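You operate a simulated robot arm through the tools that you are given. There is no shell and no other tool. Be economical: measure what you need, move in short steps, check, and stop when the job is done.

The job below is to be done with a simulated robot arm. You get a single attempt, and the scene is never put back.

TASK
Move the green pump to the full small jug and pump cup M6 to the 15 line.
Fine: stand the orange stopper on the cream ring; the cup stands ready beside the full jug; once filled, slide it about a hand's width toward the ring; the other cups stay.

The check looks at the end state, three seconds after you hand in, the way a careful person would. Anything else that was tipped, shoved, dropped, spilled or broken makes it a failure. Lids that push on must go on centred and level and be pressed home; caps that screw on are set level and turned clockwise until they are tight.

THE ROBOT
A 7-joint arm with a two-finger parallel gripper on a trunk, on a base that drives. Base frame: it is fixed to the floor where the robot stands at the start and does not move with it; the origin is under the middle of the robot, x ahead of it, y to its left, z up; the surface under the hand at the start is at about z = 800. Units: mm, degrees, N and s.
Its first joint turns from -166.0 to 166.0 degrees. Places, roughly: cream ring [500, 300, 800]; cup [3750, 1750, 1000]; green pump head [500, -200, 1000]; neck of the full jug [500, 0, 900]. Payload 3.43 kg.
The TCP is the grasp point between the finger pads, 30 mm short of the fingertips. In the tool frame z runs along the fingers and y along their closing line. Largest opening 94 mm; finger width 28, thickness 10; the body of the gripper, 50 by 96 mm, starts 55 mm behind the TCP.
Orientation is told as [roll, pitch, yaw] about the base's x, y, z axes, in that order, counted from this pose: with the fingers straight down and closing along the base's y, the tool's x points along the base's -x, its y along +y and its z along -z.

THE INTERFACE
- The arm moves only by the tool drive_tool. Its argument "moves" is a list of rows, each a list of 3 entries, a list of its own where there are three numbers: the turn, a rotation vector about the base's x, y, z in units of 5 degrees (1.0 is 5 degrees), then the shift along the base's x, y, z in units of 30 mm (1.0 is 30 mm), then the finger opening in mm, from 0 to 94. In form: [[[ax, ay, az], [x, y, z], hand], ...]. A call has 1 to 12 rows; each row shifts and turns the commanded pose from where the row before left it. A call with a number of a shift or a turn outside -1 to 1 is refused whole. A row lasts 0.2 s, in which the tool goes at most 50 mm and 8.6 degrees; a call with a longer step from one row to the next is refused whole, and so is a gripper value outside its range. Where a pose cannot be reached the arm comes as near as it can. A force on the tool above 40 N (or 10 N above the force at the start of the call, whichever is more), or a blocked arm, ends the call early, and 0.2 s more pass. The fingers move at their own pace (about 45 mm/s each) and stop on an object; they squeeze with about 41 N. The grip force told is the motor's: it shows also when the fingers shut on nothing. Time passes only in rows, and 0.2 s behind the last, so rows that do not move let the fingers close. It gives the time, the measured TCP pose, the force on the tool (base axes), the opening and the grip force at its end, in the units of the frame above (readings bear some noise), with the torque about the TCP (base axes, N m) and any sound that the robot's microphone picked up, and new pictures: "views" is both (left out), scene, wrist or none.
- Cameras (640 x 400 px; columns grow to the right, rows downward): "scene" is now at [36.4, 210.9, 1401]; the picture's right is [-0.07, -1.00, 0.00], its down [-0.51, 0.03, -0.86] and it looks along [0.86, -0.06, -0.51] (base axes); focal length 244 px, centre (320, 200). "wrist" rides on the gripper at [76, 14, -103] in the tool frame; the picture's right is [-0.18, 0.98, 0.00], its down [-0.75, -0.14, -0.64] and it looks along [-0.63, -0.12, 0.77] (tool axes); focal length 243 px, centre (320, 200). There is no depth. A picture from a camera that has moved, and an enlarged one, comes with that camera's place and axes in the base frame and with its lens. The place of the scene camera against the robot may be out by one fixed shift of up to 12 mm in any direction.
- steer(legs): drives the robot by 1 to 6 legs, each [ahead, turn to the left] in mm and degrees, along the robot's own axes; the way and the turn of a leg run together, so that a leg with both is an arc; at most 1500 mm and 180 degrees a leg. The arm and the cameras ride along, it lands a little off, and it stops where it bumps. It gives what a move gives, and a new picture of the scene camera.
- turn_head(pan, tilt): turns the head with the scene camera to pan (to the left, within 120 degrees either way) and tilt (down, from -29 to 69), counted from straight ahead of the robot. It gives what a move gives, and a new picture of the scene camera.
- enlarge(camera, box): a new picture of the part [left, top, right, bottom] of that camera's present view, enlarged. No time passes.
- sign_off(): hands the job in; it is judged then, once.

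Go step by step. Nothing tells you exact positions but the pictures and the camera data: compare them with the known pose of the tool, close in by small moves and look again before you grip or let go. The budget is 120 turns and 260 pictures, counting those below and the enlarged ones. Unless the task says otherwise, let go and move clear before handing in, and close with one line.

The tools are called after "Emit:" by a JSON object that holds its "name" and its "arguments". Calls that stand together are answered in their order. drive_tool: Moves the arm, as the interface text tells. Its arguments: {"type":"object","properties":{"moves":{"type":"array"},"views":{"type":"string","enum":["both","scene","wrist","none"]}},"required":["moves"]} The other tools are called the same way: steer (legs) drives the base; turn_head (pan, tilt) turns the head that bears the scene camera; enlarge (camera, box) takes an enlarged picture of a part of a camera's view; sign_off () hands the job in.

At the start:

```text
t: 0.0
tool_pos: [636.5, 157.7, 1294.5]
tool_rot: [0.0, 0.0, 0.7]
wrist_force: [-0.2, 0.2, -0.5]
torque: [-0.01, 0.01, 0.04]
width: 94.1
gripper_force: 0.1
robot x, y, heading: [-0.2, -17.3, -0.3]
head pan, tilt: [-3.9, 30.4]
```

scene: 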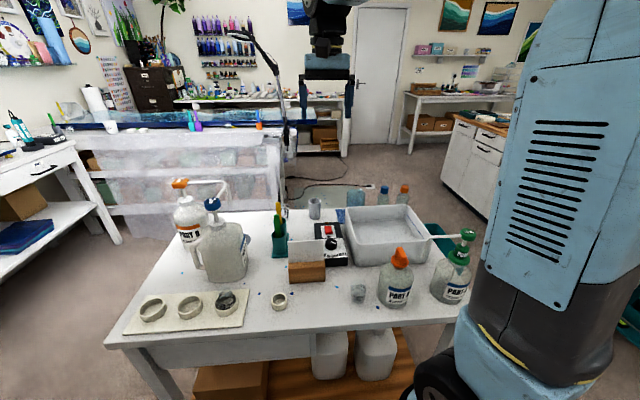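
wrist: 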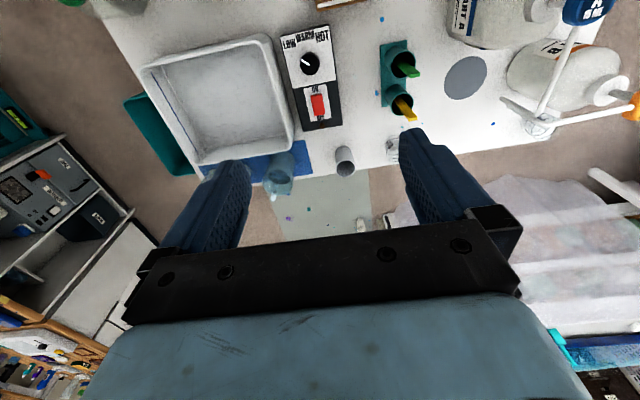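

I see a table with two small jugs at the right (one orange-stoppered, one with the green pump), a small cup beside them, and a cream ring at the left middle. I'll enlarge to get the details.

Emit:
{"name": "enlarge", "arguments": {"camera": "scene", "box": [320, 210, 500, 322]}}

Emit:
{"name": "enlarge", "arguments": {"camera": "scene", "box": [110, 170, 350, 340]}}

Emit:
{"name": "enlarge", "arguments": {"camera": "scene", "box": [0, 60, 300, 200]}}

```text
3.56 times, centred on (410, 266) of scene
camera zoom: at [36.4, 210.9, 1401.0], right [-0.07, -1.0, 0.0], down [-0.51, 0.03, -0.86], along [0.86, -0.06, -0.51], focal length 867 px, centre (0, -35)
```

zoom: 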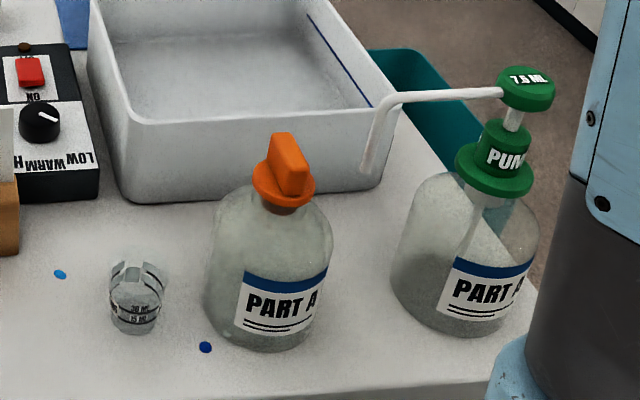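

```text
2.35 times, centred on (230, 255) of scene
camera zoom: at [36.4, 210.9, 1401.0], right [-0.07, -1.0, 0.0], down [-0.51, 0.03, -0.86], along [0.86, -0.06, -0.51], focal length 574 px, centre (532, 71)
```

zoom: 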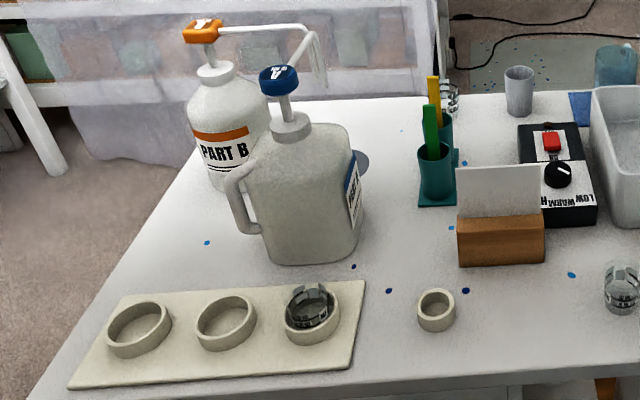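

```text
2.13 times, centred on (150, 130) of scene
camera zoom: at [36.4, 210.9, 1401.0], right [-0.07, -1.0, 0.0], down [-0.51, 0.03, -0.86], along [0.86, -0.06, -0.51], focal length 520 px, centre (683, 349)
```

zoom: 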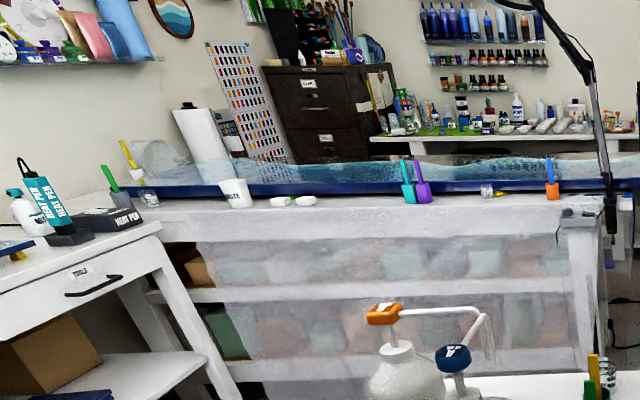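

The cup by the jug has 15 and 30 lines; I need its mark, the pump's dose, and to check the other cups further off.

Emit:
{"name": "enlarge", "arguments": {"camera": "scene", "box": [342, 276, 374, 308]}}

Emit:
{"name": "enlarge", "arguments": {"camera": "scene", "box": [440, 220, 490, 260]}}

Emit:
{"name": "enlarge", "arguments": {"camera": "scene", "box": [200, 110, 280, 160]}}

Emit:
{"name": "enlarge", "arguments": {"camera": "scene", "box": [270, 190, 350, 290]}}

Emit:
{"name": "enlarge", "arguments": {"camera": "scene", "box": [130, 280, 300, 330]}}

```text
12.50 times, centred on (358, 292) of scene
camera zoom: at [36.4, 210.9, 1401.0], right [-0.07, -1.0, 0.0], down [-0.51, 0.03, -0.86], along [0.86, -0.06, -0.51], focal length 3049 px, centre (-155, -950)
```

zoom: 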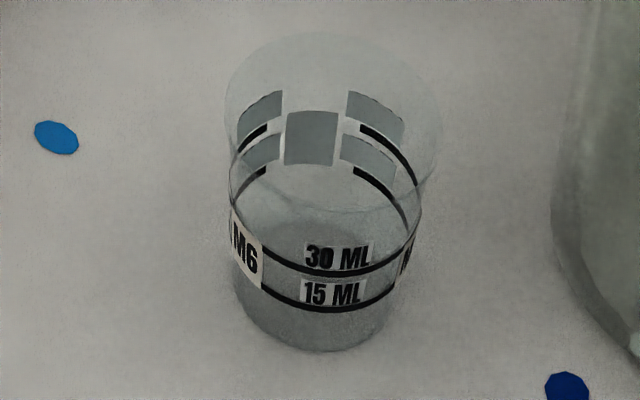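

```text
10.00 times, centred on (465, 240) of scene
camera zoom: at [36.4, 210.9, 1401.0], right [-0.07, -1.0, 0.0], down [-0.51, 0.03, -0.86], along [0.86, -0.06, -0.51], focal length 2439 px, centre (-1130, -200)
```

zoom: 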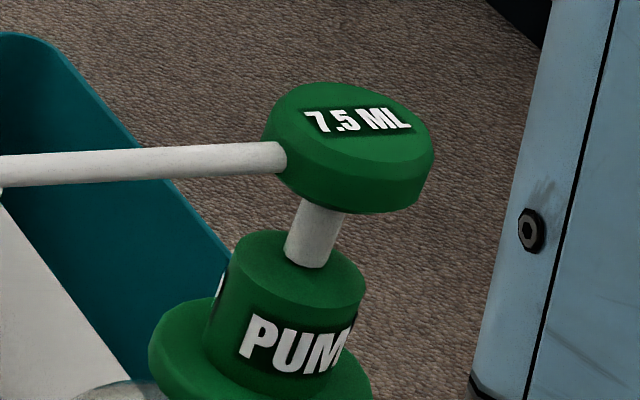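

```text
8.00 times, centred on (240, 135) of scene
camera zoom: at [36.4, 210.9, 1401.0], right [-0.07, -1.0, 0.0], down [-0.51, 0.03, -0.86], along [0.86, -0.06, -0.51], focal length 1952 px, centre (960, 720)
```

zoom: 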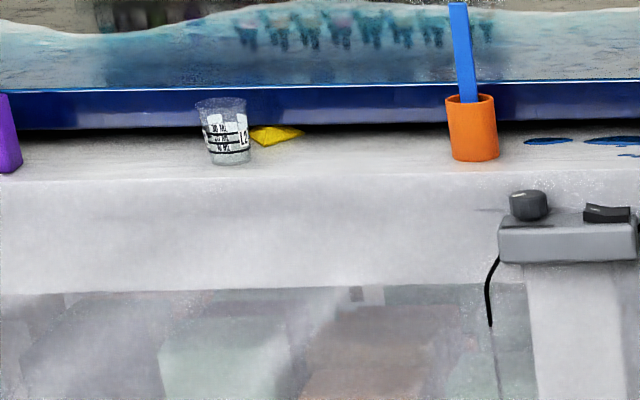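

```text
4.00 times, centred on (310, 240) of scene
camera zoom: at [36.4, 210.9, 1401.0], right [-0.07, -1.0, 0.0], down [-0.51, 0.03, -0.86], along [0.86, -0.06, -0.51], focal length 976 px, centre (360, 40)
```

zoom: 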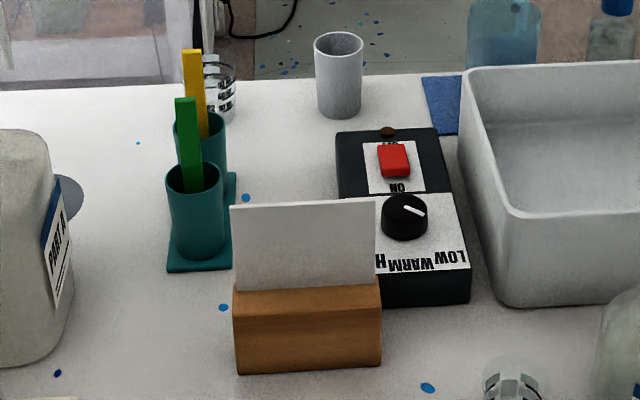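

```text
3.76 times, centred on (215, 305) of scene
camera zoom: at [36.4, 210.9, 1401.0], right [-0.07, -1.0, 0.0], down [-0.51, 0.03, -0.86], along [0.86, -0.06, -0.51], focal length 918 px, centre (715, -195)
```

zoom: 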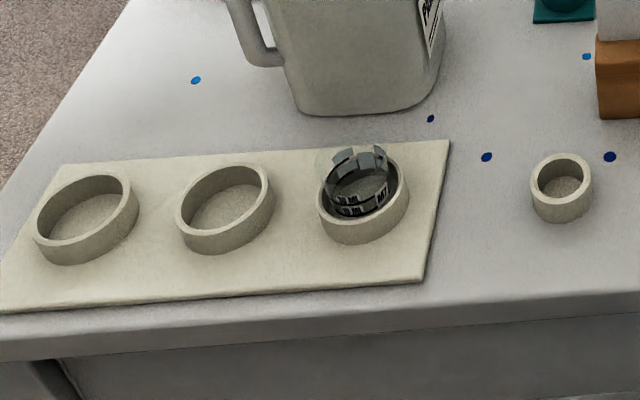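

Cup beside the jug is M6, the pump gives 7.5 ml per stroke (so nominally two strokes), and the ring is at about (500,294). The targets are a bit too near for the reach, so I back up 160 mm, and tilt the head further.

Emit:
{"name": "steer", "arguments": {"legs": [[-160, 0]]}}

Emit:
{"name": "turn_head", "arguments": {"pan": -12, "tilt": 34}}

```text
t: 1.4
tool_pos: [474.0, 157.6, 1296.2]
tool_rot: [0.0, 0.0, 0.6]
wrist_force: [-0.3, -0.2, 0.5]
torque: [0.02, 0.04, 0.0]
width: 94.2
gripper_force: 0.0
robot x, y, heading: [-160.8, -12.9, 0.1]
head pan, tilt: [-3.9, 30.4]
camera scene: at [-125.4, 210.8, 1401.0], right [-0.07, -1.0, 0.0], down [-0.51, 0.03, -0.86], along [0.86, -0.06, -0.51], focal length 244 px, centre (320, 200)
```

scene: 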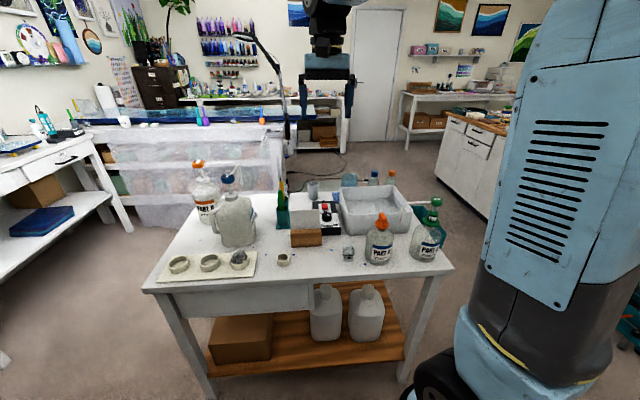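

```text
t: 2.1
tool_pos: [474.1, 157.8, 1296.2]
tool_rot: [0.0, 0.0, 0.5]
wrist_force: [0.0, -0.6, -0.9]
torque: [-0.01, 0.0, -0.02]
width: 94.1
gripper_force: 0.1
robot x, y, heading: [-166.1, -16.4, 0.1]
head pan, tilt: [-12.0, 34.0]
camera scene: at [-128.9, 198.5, 1395.4], right [-0.21, -0.98, 0.0], down [-0.55, 0.12, -0.83], along [0.81, -0.17, -0.56], focal length 244 px, centre (320, 200)
```

scene: 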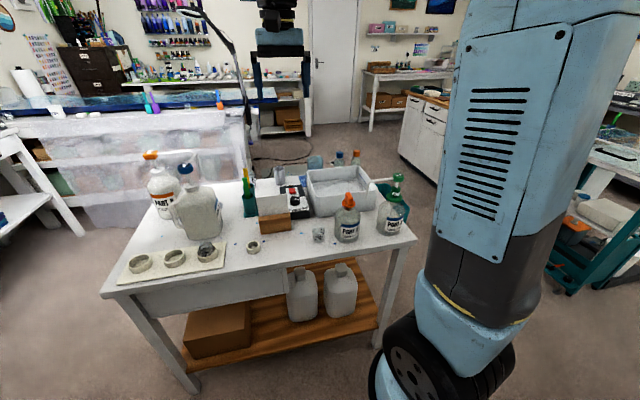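

Backed off fine. Moving the hand over the stoppered jug, well above, to measure with the wrist camera.

Emit:
{"name": "drive_tool", "arguments": {"moves": [[[0, 0, 0], [-0.3, -0.95, -0.4], 94], [[0, 0, 0], [-0.3, -0.95, -0.4], 94], [[0, 0, 0], [-0.3, -0.95, -0.4], 94], [[0, 0, 0], [-0.3, -0.95, -0.4], 94], [[0, 0, 0], [-0.3, -0.95, -0.4], 94], [[0, 0, 0], [-0.3, -0.95, -0.4], 94], [[0, 0, 0], [0, -0.5, -0.4], 94]]}}

Emit:
{"name": "enlarge", "arguments": {"camera": "scene", "box": [240, 160, 420, 272]}}

```text
t: 3.7
tool_pos: [420.3, -28.0, 1213.9]
tool_rot: [0.1, 0.0, 0.6]
wrist_force: [0.7, 0.4, 0.4]
torque: [0.0, 0.03, 0.03]
width: 93.9
gripper_force: 0.1
robot x, y, heading: [-162.2, -17.0, 0.1]
head pan, tilt: [-12.0, 34.0]
camera scene: at [-129.0, 198.6, 1395.4], right [-0.21, -0.98, 0.0], down [-0.55, 0.12, -0.83], along [0.81, -0.17, -0.56], focal length 244 px, centre (320, 200)
camera wrist: at [345.4, -13.5, 1316.1], right [0.17, 0.98, 0.0], down [0.76, -0.13, 0.64], along [0.63, -0.11, -0.77], focal length 243 px, centre (320, 200)
```

scene: 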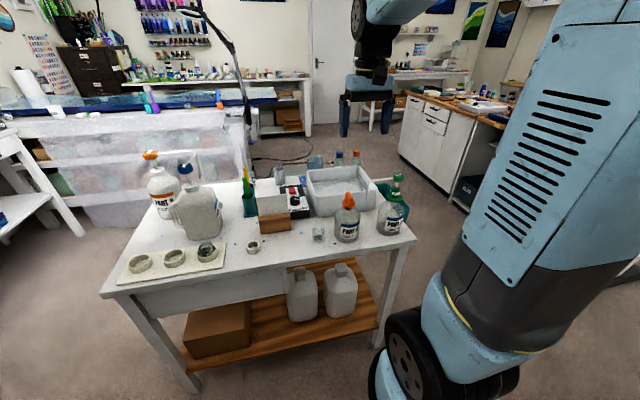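
wrist: 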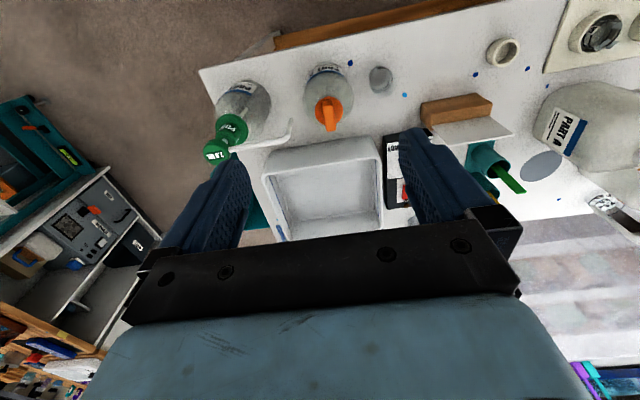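

```text
3.56 times, centred on (330, 216) of scene
camera zoom: at [-129.0, 198.6, 1395.4], right [-0.21, -0.98, 0.0], down [-0.55, 0.12, -0.83], along [0.81, -0.17, -0.56], focal length 867 px, centre (284, 143)
```

zoom: 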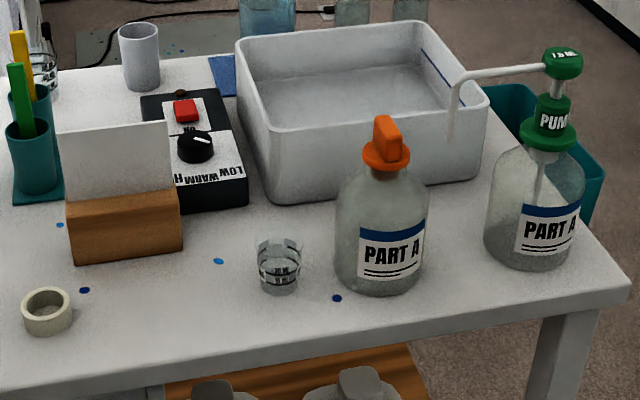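

The wrist camera sees the stopper and pump from above. Enlarging it for measurement.

Emit:
{"name": "enlarge", "arguments": {"camera": "wrist", "box": [200, 50, 420, 187]}}

Emit:
{"name": "enlarge", "arguments": {"camera": "wrist", "box": [400, 20, 560, 120]}}

```text
2.91 times, centred on (310, 118) of wrist
camera zoom: at [345.4, -13.5, 1316.1], right [0.17, 0.98, 0.0], down [0.76, -0.13, 0.64], along [0.63, -0.11, -0.77], focal length 706 px, centre (349, 437)
```

zoom: 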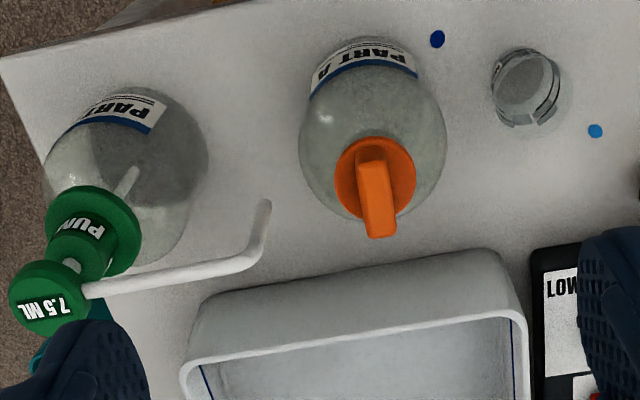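

```text
4.00 times, centred on (480, 70) of wrist
camera zoom: at [345.4, -13.5, 1316.1], right [0.17, 0.98, 0.0], down [0.76, -0.13, 0.64], along [0.63, -0.11, -0.77], focal length 970 px, centre (-320, 720)
```

zoom: 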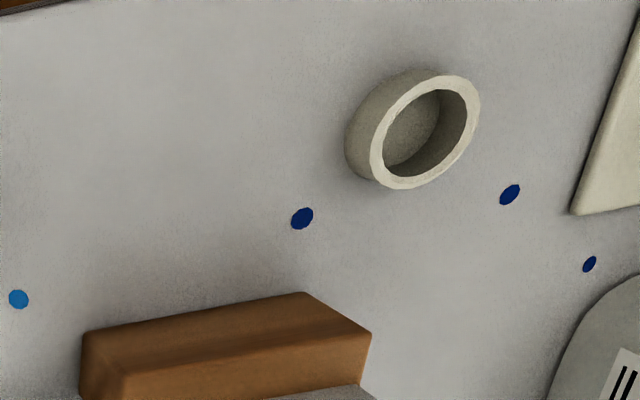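

Stopper flange triangulates to about (475, -23, 951). Closer look at the handle's orientation.

Emit:
{"name": "enlarge", "arguments": {"camera": "wrist", "box": [300, 90, 356, 135]}}

Emit:
{"name": "enlarge", "arguments": {"camera": "scene", "box": [325, 185, 375, 245]}}

```text
8.89 times, centred on (328, 112) of wrist
camera zoom: at [345.4, -13.5, 1316.1], right [0.17, 0.98, 0.0], down [0.76, -0.13, 0.64], along [0.63, -0.11, -0.77], focal length 2157 px, centre (249, 978)
```

zoom: 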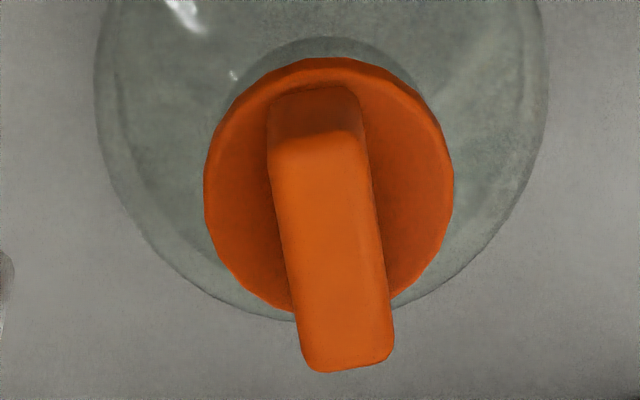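

```text
6.67 times, centred on (350, 215) of scene
camera zoom: at [-129.0, 198.6, 1395.4], right [-0.21, -0.98, 0.0], down [-0.55, 0.12, -0.83], along [0.81, -0.17, -0.56], focal length 1626 px, centre (120, 100)
```

zoom: 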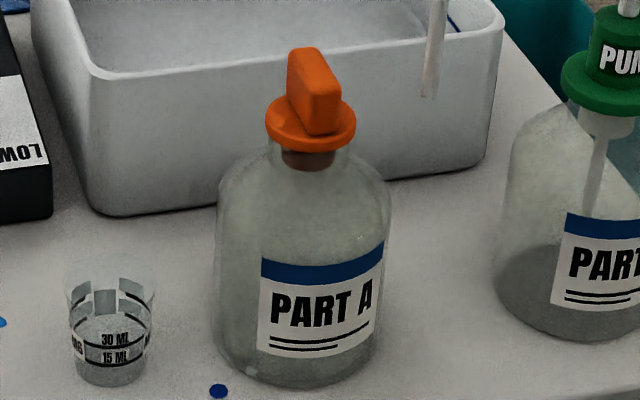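

Handle is aligned with x, ~14 mm thick, centre (475,-23), top z≈986. Descending to just above it.

Emit:
{"name": "drive_tool", "arguments": {"moves": [[[0, 0, 0], [0.31, 0.03, -0.95], 94], [[0, 0, 0], [0.31, 0.03, -0.95], 94], [[0, 0, 0], [0.31, 0.03, -0.95], 94], [[0, 0, 0], [0.31, 0.03, -0.95], 94], [[0, 0, 0], [0.31, 0.03, -0.95], 94], [[0, 0, 0], [0.28, 0.02, -0.95], 94]]}}

Emit:
{"name": "enlarge", "arguments": {"camera": "scene", "box": [300, 150, 400, 250]}}

```text
t: 5.1
tool_pos: [475.5, -23.6, 1043.2]
tool_rot: [0.0, 0.0, 0.7]
wrist_force: [-0.1, -0.2, 0.1]
torque: [-0.01, 0.03, -0.01]
width: 93.9
gripper_force: 0.0
robot x, y, heading: [-162.7, -16.7, 0.1]
head pan, tilt: [-12.0, 34.0]
camera scene: at [-129.2, 198.4, 1395.4], right [-0.21, -0.98, 0.0], down [-0.55, 0.12, -0.83], along [0.81, -0.17, -0.56], focal length 244 px, centre (320, 200)
camera wrist: at [400.7, -9.6, 1144.7], right [0.17, 0.98, 0.0], down [0.76, -0.13, 0.64], along [0.63, -0.11, -0.77], focal length 243 px, centre (320, 200)
```

scene: 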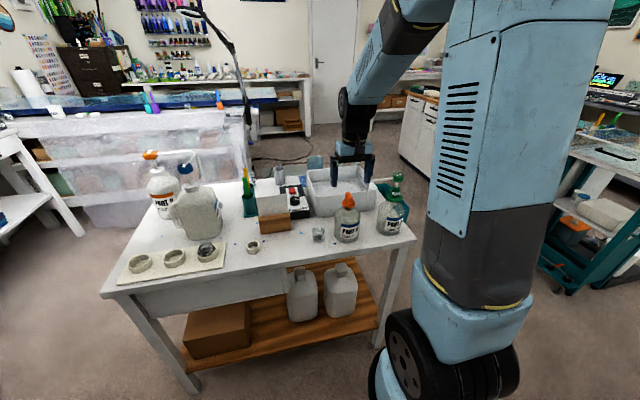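
wrist: 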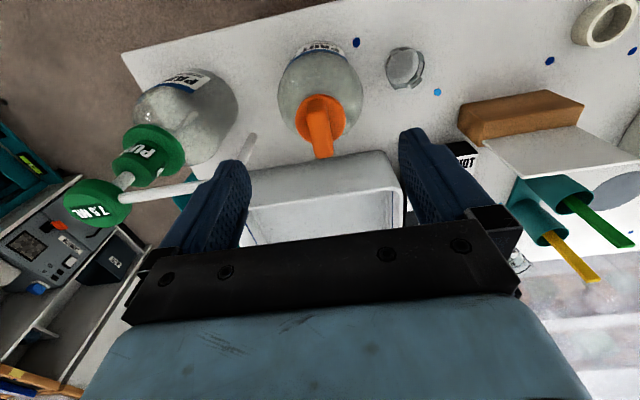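

```text
4.00 times, centred on (350, 200) of scene
camera zoom: at [-129.2, 198.4, 1395.4], right [-0.21, -0.98, 0.0], down [-0.55, 0.12, -0.83], along [0.81, -0.17, -0.56], focal length 976 px, centre (200, 200)
```

zoom: 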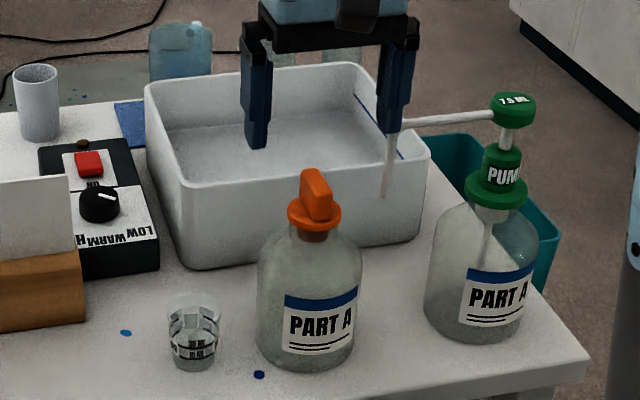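

The spout tip is near (478,-83), so I narrow the fingers to 46 mm before descending onto the handle.

Emit:
{"name": "drive_tool", "arguments": {"moves": [[[0, 0, 0], [0, 0, 0], 46], [[0, 0, 0], [0, 0, 0], 46], [[0, 0, 0], [0, 0, 0], 46], [[0, 0, 0], [0, 0, -0.6], 46], [[0, 0, 0], [0, 0, -0.6], 46], [[0, 0, 0], [0, 0, -0.6], 46]]}}

Emit:
{"name": "enlarge", "arguments": {"camera": "scene", "box": [310, 160, 390, 240]}}

Emit:
{"name": "enlarge", "arguments": {"camera": "wrist", "box": [240, 50, 420, 220]}}

```text
t: 6.5
tool_pos: [475.0, -22.9, 985.9]
tool_rot: [0.1, 0.0, 0.6]
wrist_force: [0.9, 0.3, -1.0]
torque: [0.02, -0.03, 0.0]
width: 46.0
gripper_force: 0.1
robot x, y, heading: [-158.5, -14.7, 0.2]
head pan, tilt: [-12.0, 34.0]
camera scene: at [-129.1, 198.4, 1395.4], right [-0.21, -0.98, 0.0], down [-0.55, 0.12, -0.83], along [0.81, -0.17, -0.56], focal length 244 px, centre (320, 200)
camera wrist: at [400.1, -9.0, 1089.6], right [0.17, 0.98, 0.0], down [0.76, -0.13, 0.64], along [0.63, -0.11, -0.77], focal length 243 px, centre (320, 200)
```

scene: 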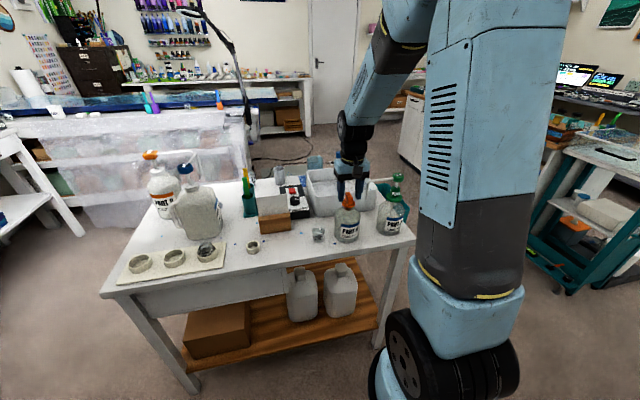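
wrist: 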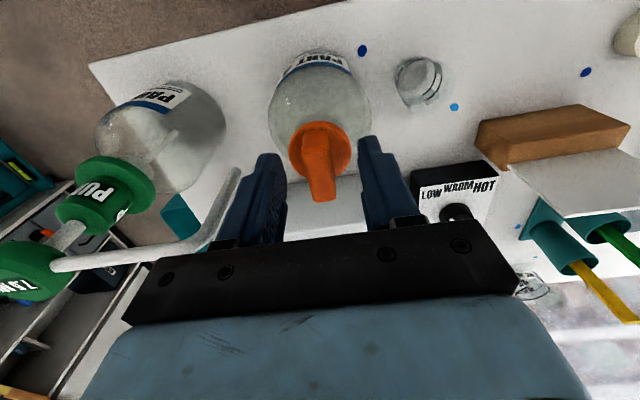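

```text
5.00 times, centred on (350, 200) of scene
camera zoom: at [-129.1, 198.4, 1395.4], right [-0.21, -0.98, 0.0], down [-0.55, 0.12, -0.83], along [0.81, -0.17, -0.56], focal length 1220 px, centre (170, 200)
```

zoom: 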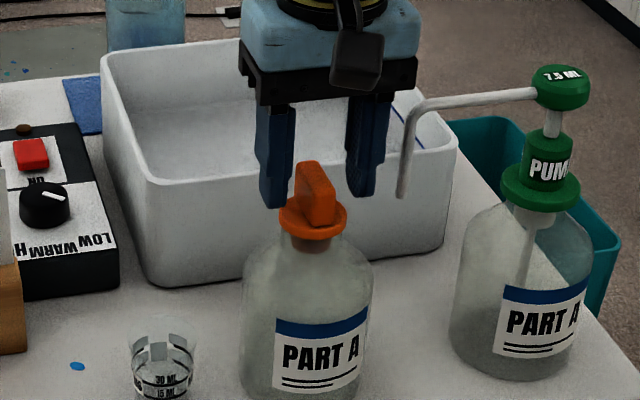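

```text
2.35 times, centred on (330, 135) of wrist
camera zoom: at [400.1, -9.0, 1089.6], right [0.17, 0.98, 0.0], down [0.76, -0.13, 0.64], along [0.63, -0.11, -0.77], focal length 571 px, centre (296, 353)
```

zoom: 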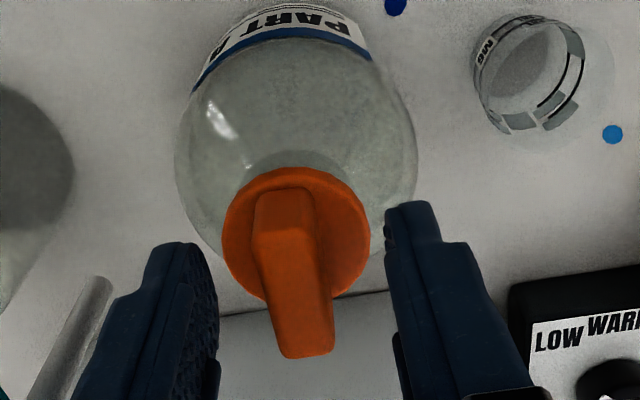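

Fingers straddle the handle well. Closing.

Emit:
{"name": "drive_tool", "arguments": {"moves": [[[0, 0, 0], [0, 0, 0], 0], [[0, 0, 0], [0, 0, 0], 0], [[0, 0, 0], [0, 0, 0], 0], [[0, 0, 0], [0, 0, 0], 0]], "views": "none"}}

Emit:
{"name": "enlarge", "arguments": {"camera": "scene", "box": [310, 160, 390, 240]}}

```text
t: 7.5
tool_pos: [474.8, -22.3, 987.0]
tool_rot: [0.0, 0.0, 0.7]
wrist_force: [0.0, 0.0, 0.5]
torque: [-0.01, 0.0, -0.04]
width: 14.4
gripper_force: 41.3
robot x, y, heading: [-160.8, -15.2, 0.1]
head pan, tilt: [-12.0, 34.0]
```

```text
5.00 times, centred on (350, 200) of scene
camera zoom: at [-128.8, 198.4, 1395.4], right [-0.21, -0.98, 0.0], down [-0.55, 0.12, -0.83], along [0.81, -0.17, -0.56], focal length 1220 px, centre (170, 200)
```

zoom: 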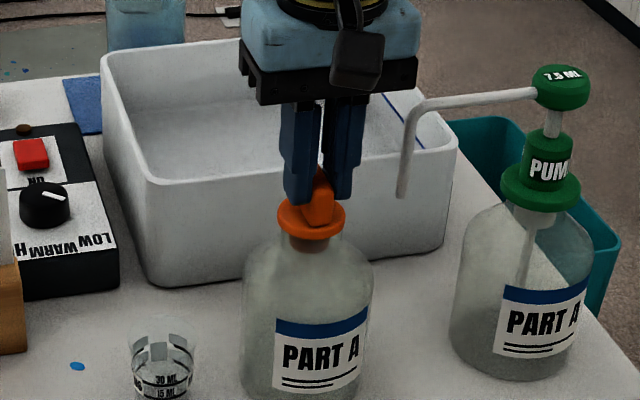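

Gripped (14.4 mm, 41 N). Lifting gently straight up to free the stopper.

Emit:
{"name": "drive_tool", "arguments": {"moves": [[[0, 0, 0], [0, 0, 0.2], 0], [[0, 0, 0], [0, 0, 0.3], 0], [[0, 0, 0], [0, 0, 0.4], 0], [[0, 0, 0], [0, 0, 0.6], 0], [[0, 0, 0], [0, 0, 0.8], 0]], "views": "scene"}}

Emit:
{"name": "enlarge", "arguments": {"camera": "scene", "box": [310, 140, 390, 240]}}

```text
t: 8.7
tool_pos: [474.8, -21.7, 1056.1]
tool_rot: [0.0, 0.0, 0.6]
wrist_force: [0.7, 1.0, -0.7]
torque: [0.02, -0.01, 0.02]
width: 14.7
gripper_force: 41.1
robot x, y, heading: [-163.0, -16.0, 0.0]
head pan, tilt: [-12.0, 34.0]
camera scene: at [-128.6, 198.4, 1395.4], right [-0.21, -0.98, 0.0], down [-0.55, 0.12, -0.83], along [0.81, -0.17, -0.56], focal length 244 px, centre (320, 200)
```

scene: 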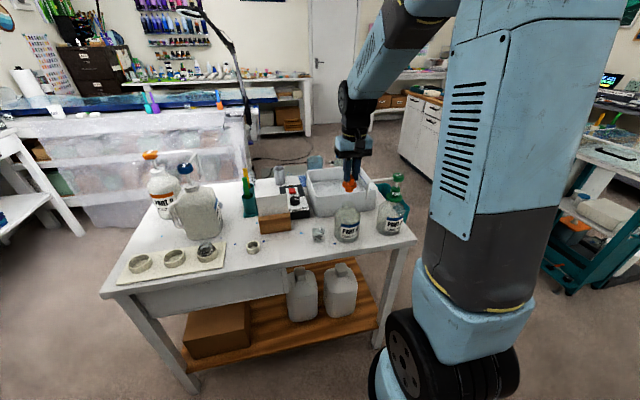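

```text
4.00 times, centred on (350, 190) of scene
camera zoom: at [-128.6, 198.4, 1395.4], right [-0.21, -0.98, 0.0], down [-0.55, 0.12, -0.83], along [0.81, -0.17, -0.56], focal length 976 px, centre (200, 240)
```

zoom: 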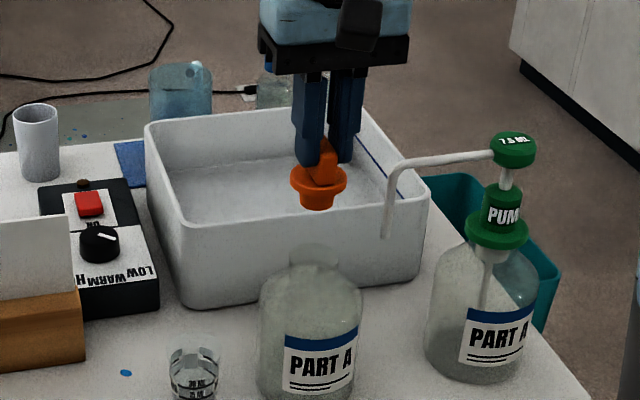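

Stopper is free. Moving over the cream ring at height.

Emit:
{"name": "drive_tool", "arguments": {"moves": [[[0, 0, 0], [0, 0.95, 0], 0], [[0, 0, 0], [0, 0.95, 0], 0], [[0, 0, 0], [0, 0.95, 0], 0], [[0, 0, 0], [0, 0.95, 0], 0], [[0, 0, 0], [0, 0.95, 0], 0], [[0, 0, 0], [0, 0.95, 0], 0], [[0, 0, 0], [0, 0.95, 0], 0], [[0, 0, 0], [0, 0.95, 0], 0], [[0, 0, 0], [0, 0.95, 0], 0], [[0, 0, 0], [0, 0.95, 0], 0], [[0, 0, 0], [0, 0.5, 0], 0], [[0, 0, 0], [0, 0.5, 0], 0]]}}

Emit:
{"name": "turn_head", "arguments": {"pan": 2, "tilt": 40}}

Emit:
{"name": "enlarge", "arguments": {"camera": "wrist", "box": [240, 20, 400, 220]}}

```text
t: 11.3
tool_pos: [477.8, 290.2, 1056.3]
tool_rot: [0.0, -0.1, 0.6]
wrist_force: [0.0, 0.1, -1.2]
torque: [-0.01, -0.02, 0.0]
width: 14.3
gripper_force: 41.0
robot x, y, heading: [-161.7, -17.7, 0.4]
head pan, tilt: [-12.0, 34.0]
camera scene: at [-128.8, 198.3, 1395.4], right [-0.21, -0.98, 0.0], down [-0.55, 0.12, -0.83], along [0.81, -0.17, -0.56], focal length 244 px, centre (320, 200)
camera wrist: at [401.5, 304.7, 1158.3], right [0.17, 0.98, 0.0], down [0.76, -0.13, 0.64], along [0.63, -0.11, -0.77], focal length 243 px, centre (320, 200)
```

scene: 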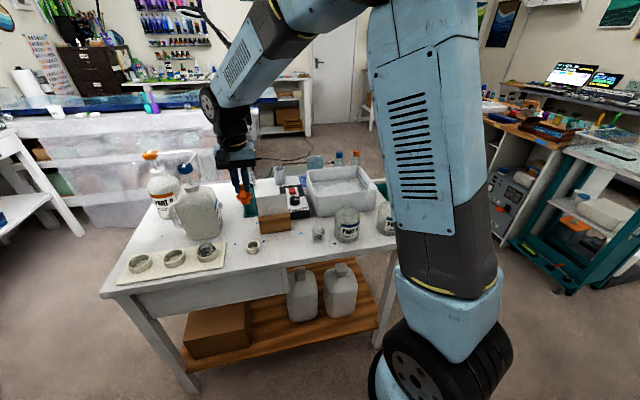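
wrist: 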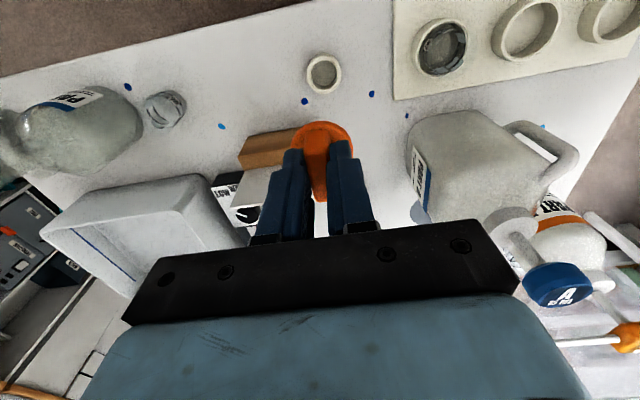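

```text
t: 12.1
tool_pos: [475.2, 290.7, 1055.9]
tool_rot: [0.0, 0.0, 0.7]
wrist_force: [0.7, -0.5, -1.2]
torque: [0.01, -0.01, 0.0]
width: 14.7
gripper_force: 41.1
robot x, y, heading: [-162.2, -18.6, 0.0]
head pan, tilt: [2.0, 40.0]
camera scene: at [-130.5, 219.8, 1386.3], right [0.04, -1.0, 0.0], down [-0.64, -0.02, -0.77], along [0.77, 0.03, -0.64], focal length 244 px, centre (320, 200)
```

scene: 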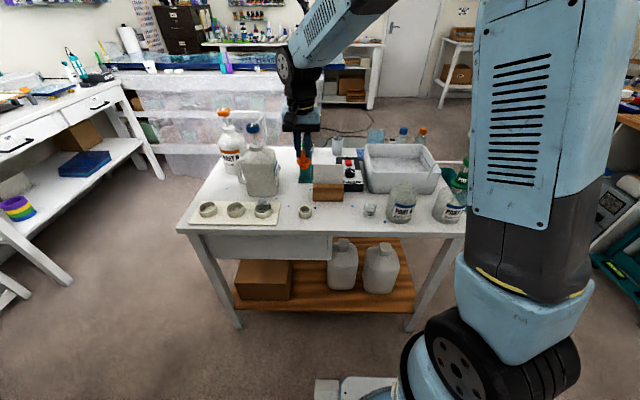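

```text
2.00 times, centred on (320, 120) of wrist
camera zoom: at [401.5, 304.6, 1158.3], right [0.17, 0.98, 0.0], down [0.76, -0.13, 0.64], along [0.63, -0.11, -0.77], focal length 485 px, centre (320, 360)
```

zoom: 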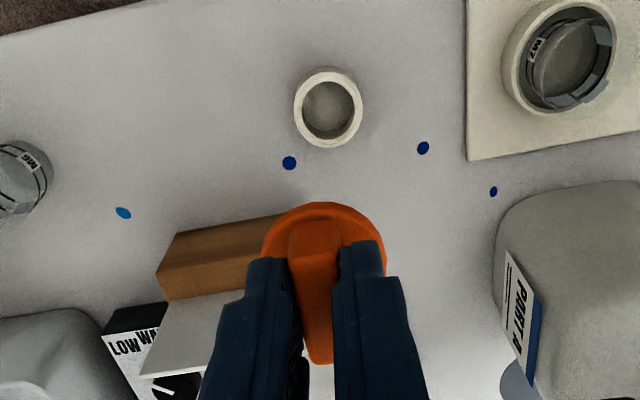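

The ring centre is at about (475,294). Lowering until the plug is just above the ring.

Emit:
{"name": "drive_tool", "arguments": {"moves": [[[0, 0, 0], [0, 0.02, -0.9], 0], [[0, 0, 0], [0, 0.02, -0.9], 0], [[0, 0, 0], [0, 0.02, -0.9], 0], [[0, 0, 0], [0, 0.02, -0.9], 0], [[0, 0, 0], [0, 0.02, -0.8], 0]]}}

Emit:
{"name": "enlarge", "arguments": {"camera": "scene", "box": [270, 160, 350, 240]}}

Emit:
{"name": "enlarge", "arguments": {"camera": "wrist", "box": [240, 40, 400, 180]}}

```text
t: 13.3
tool_pos: [477.6, 295.6, 924.7]
tool_rot: [0.1, 0.0, 0.7]
wrist_force: [0.3, -0.3, 0.4]
torque: [0.03, -0.04, -0.01]
width: 14.8
gripper_force: 40.7
robot x, y, heading: [-161.5, -11.9, -0.1]
head pan, tilt: [2.0, 40.0]
camera scene: at [-130.7, 219.8, 1386.3], right [0.04, -1.0, 0.0], down [-0.64, -0.02, -0.77], along [0.77, 0.03, -0.64], focal length 244 px, centre (320, 200)
camera wrist: at [402.9, 309.0, 1027.0], right [0.17, 0.98, 0.0], down [0.76, -0.13, 0.64], along [0.63, -0.11, -0.77], focal length 243 px, centre (320, 200)
```

scene: 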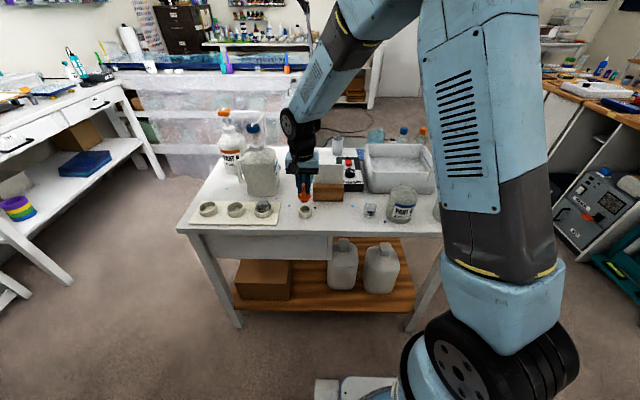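
wrist: 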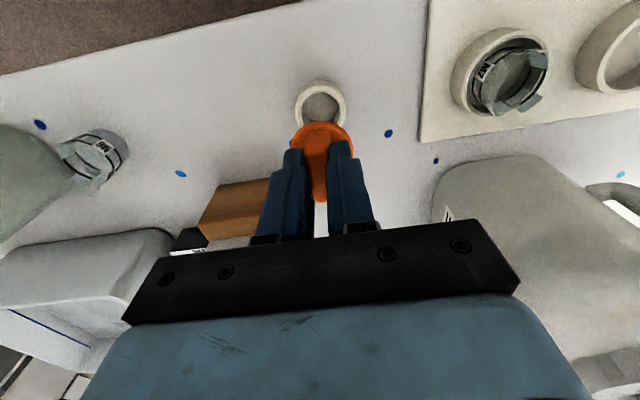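

```text
5.00 times, centred on (310, 200) of scene
camera zoom: at [-130.7, 219.8, 1386.3], right [0.04, -1.0, 0.0], down [-0.64, -0.02, -0.77], along [0.77, 0.03, -0.64], focal length 1220 px, centre (370, 200)
```

zoom: 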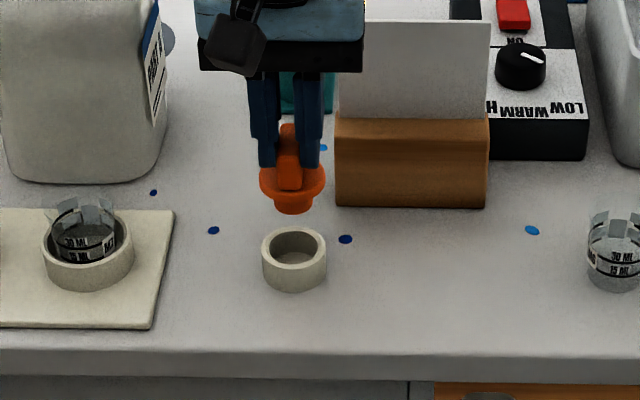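

```text
2.86 times, centred on (320, 110) of wrist
camera zoom: at [402.9, 309.0, 1027.0], right [0.17, 0.98, 0.0], down [0.76, -0.13, 0.64], along [0.63, -0.11, -0.77], focal length 693 px, centre (320, 457)
```

zoom: 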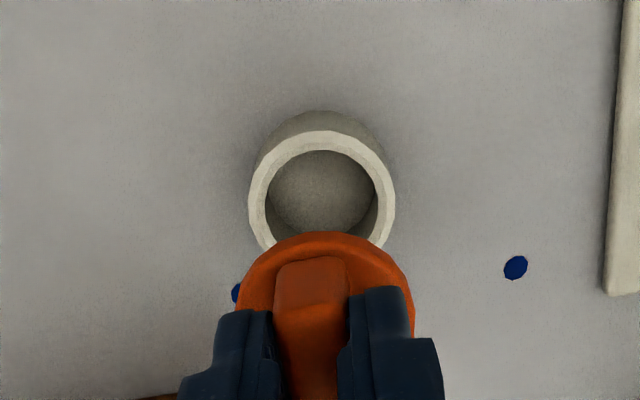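

Comparing the hand's known position with both cameras shows the scene camera is off by about (+10, 0, +8) mm; corrected, the stopper flange is about 57 mm below the TCP and 7 mm ahead of it, and the ring is at (472.5, 296.5). I shift back 13 mm and check again.

Emit:
{"name": "drive_tool", "arguments": {"moves": [[[0, 0, 0], [-0.22, 0.01, 0], 0], [[0, 0, 0], [-0.22, 0.01, 0], 0], [[0, 0, 0], [0, 0, -0.3], 0], [[0, 0, 0], [0, 0, 0], 0]]}}

Emit:
{"name": "enlarge", "arguments": {"camera": "scene", "box": [280, 180, 330, 230]}}

Emit:
{"name": "enlarge", "arguments": {"camera": "wrist", "box": [280, 70, 370, 180]}}

```text
t: 14.3
tool_pos: [463.0, 296.0, 916.5]
tool_rot: [0.0, 0.0, 0.6]
wrist_force: [-0.3, 0.4, -0.8]
torque: [0.03, -0.01, 0.02]
width: 14.6
gripper_force: 41.1
robot x, y, heading: [-160.9, -16.1, 0.3]
head pan, tilt: [2.0, 40.0]
camera scene: at [-130.5, 219.9, 1386.3], right [0.04, -1.0, 0.0], down [-0.64, -0.02, -0.77], along [0.77, 0.03, -0.64], focal length 244 px, centre (320, 200)
camera wrist: at [388.7, 309.6, 1018.5], right [0.17, 0.98, 0.0], down [0.76, -0.13, 0.64], along [0.63, -0.11, -0.77], focal length 243 px, centre (320, 200)
```

scene: 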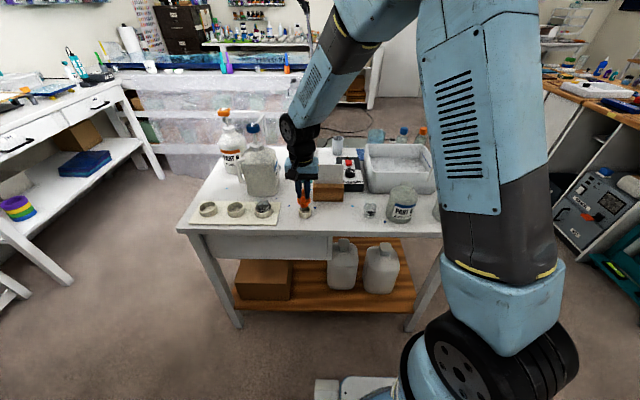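
wrist: 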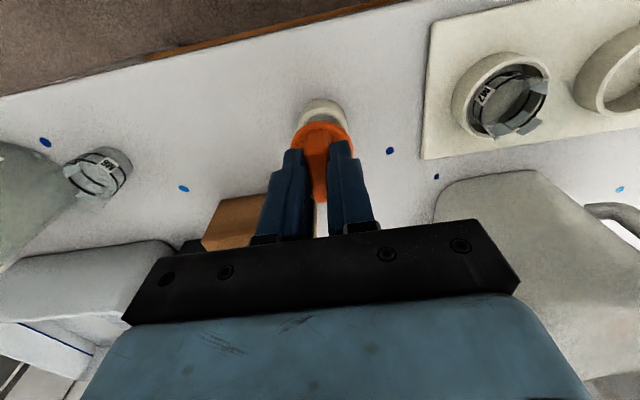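

```text
8.00 times, centred on (305, 205) of scene
camera zoom: at [-130.5, 219.9, 1386.3], right [0.04, -1.0, 0.0], down [-0.64, -0.02, -0.77], along [0.77, 0.03, -0.64], focal length 1952 px, centre (440, 160)
```

zoom: 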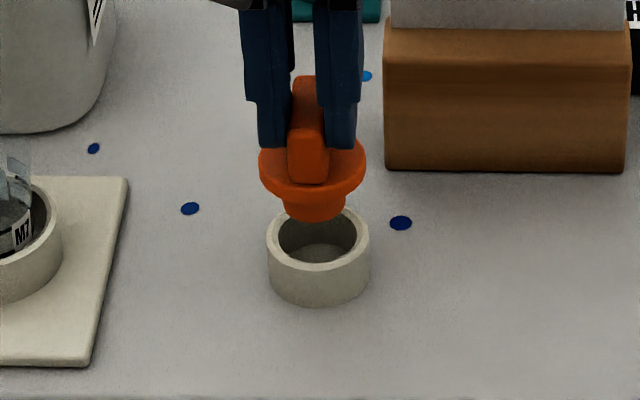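

```text
3.64 times, centred on (325, 125) of wrist
camera zoom: at [388.7, 309.6, 1018.5], right [0.17, 0.98, 0.0], down [0.76, -0.13, 0.64], along [0.63, -0.11, -0.77], focal length 882 px, centre (302, 473)
```

zoom: 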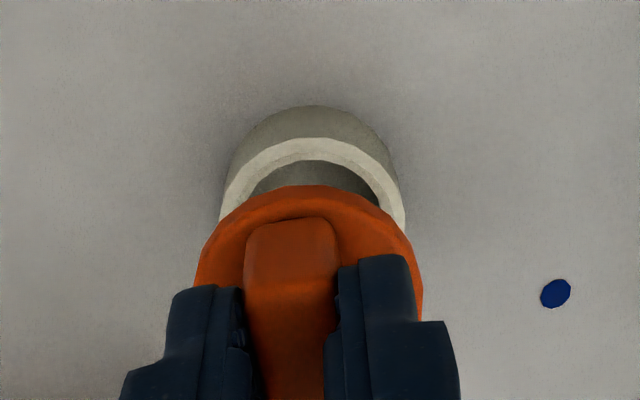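

Refined: flange at (470.5,296,861) and ring top (472,296.8,820) – aligned within 2 mm. Nudging and lowering with the plug entering the ring.

Emit:
{"name": "drive_tool", "arguments": {"moves": [[[0, 0, 0], [0.05, 0.02, -0.3], 0], [[0, 0, 0], [0, 0, -0.3], 0], [[0, 0, 0], [0, 0, -0.3], 0], [[0, 0, 0], [0, 0, 0], 0]]}}

Emit:
{"name": "enlarge", "arguments": {"camera": "scene", "box": [280, 180, 330, 230]}}

Emit:
{"name": "enlarge", "arguments": {"camera": "wrist", "box": [280, 70, 370, 180]}}

```text
t: 15.3
tool_pos: [463.3, 297.2, 890.2]
tool_rot: [0.1, -0.2, 0.5]
wrist_force: [-0.7, -1.9, 34.1]
torque: [-0.09, 0.17, 0.02]
width: 14.8
gripper_force: 40.8
robot x, y, heading: [-160.6, -16.6, 0.1]
head pan, tilt: [2.0, 40.0]
camera scene: at [-131.8, 219.3, 1386.4], right [0.04, -1.0, 0.0], down [-0.64, -0.02, -0.77], along [0.77, 0.03, -0.64], focal length 244 px, centre (320, 200)
camera wrist: at [389.1, 310.7, 993.2], right [0.17, 0.98, 0.0], down [0.75, -0.13, 0.64], along [0.63, -0.11, -0.77], focal length 243 px, centre (320, 200)
```

scene: 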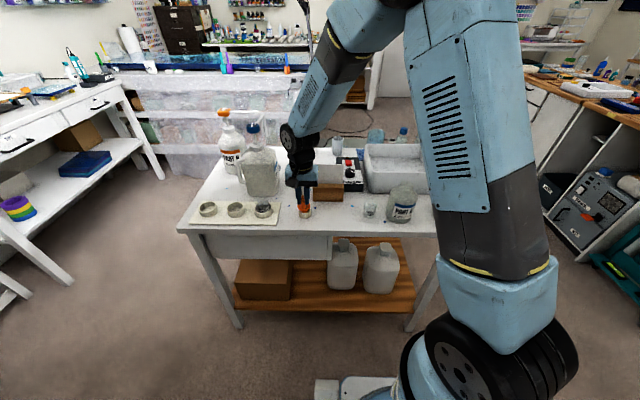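
wrist: 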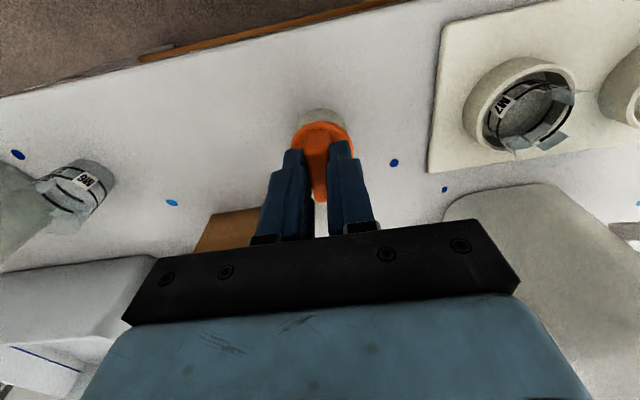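

```text
8.00 times, centred on (305, 205) of scene
camera zoom: at [-131.8, 219.3, 1386.4], right [0.04, -1.0, 0.0], down [-0.64, -0.02, -0.77], along [0.77, 0.03, -0.64], focal length 1952 px, centre (440, 160)
```

zoom: 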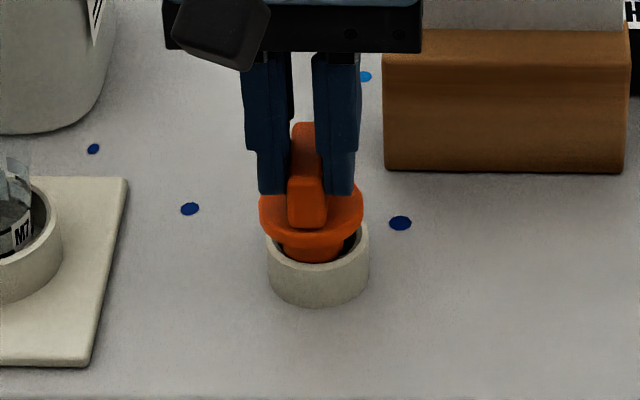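

```text
3.64 times, centred on (325, 125) of wrist
camera zoom: at [389.1, 310.7, 993.2], right [0.17, 0.98, 0.0], down [0.75, -0.13, 0.64], along [0.63, -0.11, -0.77], focal length 882 px, centre (302, 473)
```

zoom: 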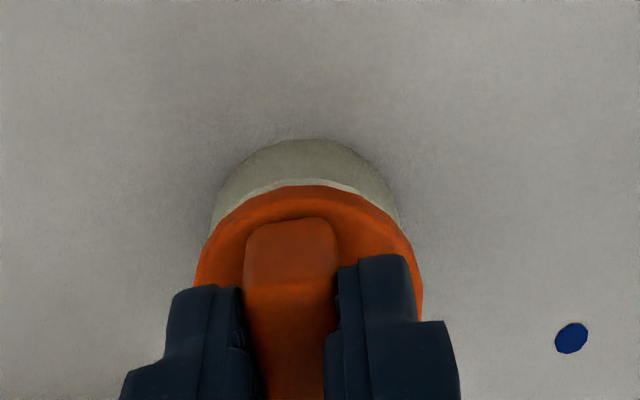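

Force 34 N: the plug bottom is touching the front rim (torque says contact at the -x side). Raising 8 mm, shifting +5 mm in x and -2 mm in y, then lowering again a bit.

Emit:
{"name": "drive_tool", "arguments": {"moves": [[[0, 0, 0], [0, 0, 0.4], 0], [[0, 0, 0], [0.17, -0.06, 0], 0], [[0, 0, 0], [0, 0, 0], 0], [[0, 0, 0], [0, 0, -0.25], 0], [[0, 0, 0], [0, 0, -0.15], 0]]}}

Emit:
{"name": "enlarge", "arguments": {"camera": "scene", "box": [280, 180, 330, 230]}}

```text
t: 16.5
tool_pos: [469.1, 293.2, 887.0]
tool_rot: [0.0, 0.1, 0.7]
wrist_force: [-0.5, -0.1, 0.0]
torque: [0.0, 0.02, 0.0]
width: 14.6
gripper_force: 41.5
robot x, y, heading: [-162.4, -15.6, 0.2]
head pan, tilt: [2.0, 40.0]
camera scene: at [-130.5, 219.8, 1386.3], right [0.04, -1.0, 0.0], down [-0.64, -0.02, -0.77], along [0.77, 0.03, -0.64], focal length 244 px, centre (320, 200)
camera wrist: at [394.1, 307.5, 990.4], right [0.17, 0.98, 0.0], down [0.76, -0.13, 0.64], along [0.63, -0.11, -0.77], focal length 243 px, centre (320, 200)
```

scene: 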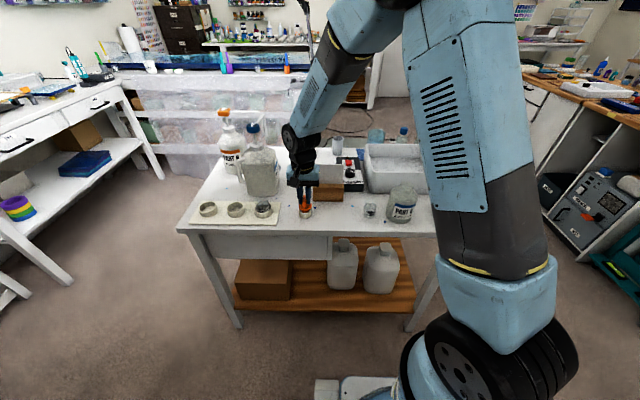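
wrist: 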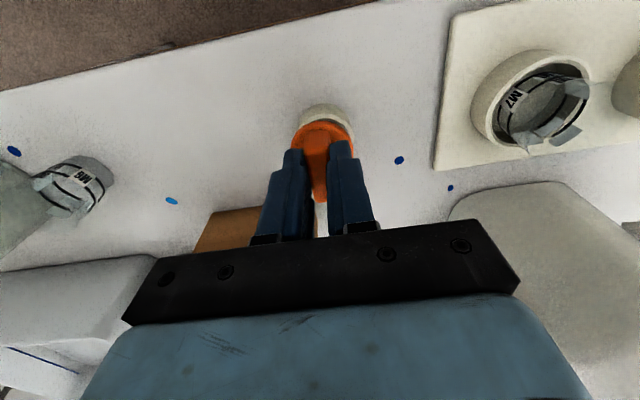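

```text
8.00 times, centred on (305, 205) of scene
camera zoom: at [-130.5, 219.8, 1386.3], right [0.04, -1.0, 0.0], down [-0.64, -0.02, -0.77], along [0.77, 0.03, -0.64], focal length 1952 px, centre (440, 160)
```

zoom: 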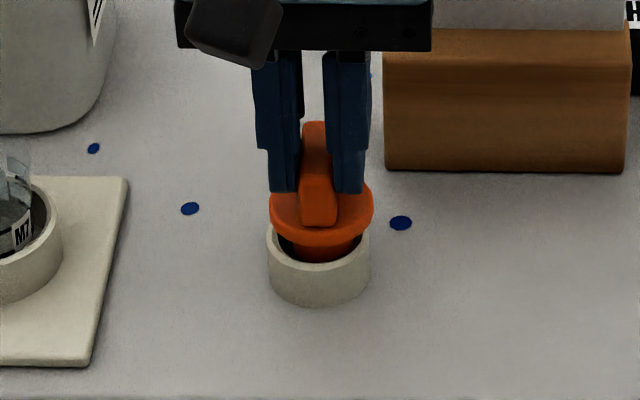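

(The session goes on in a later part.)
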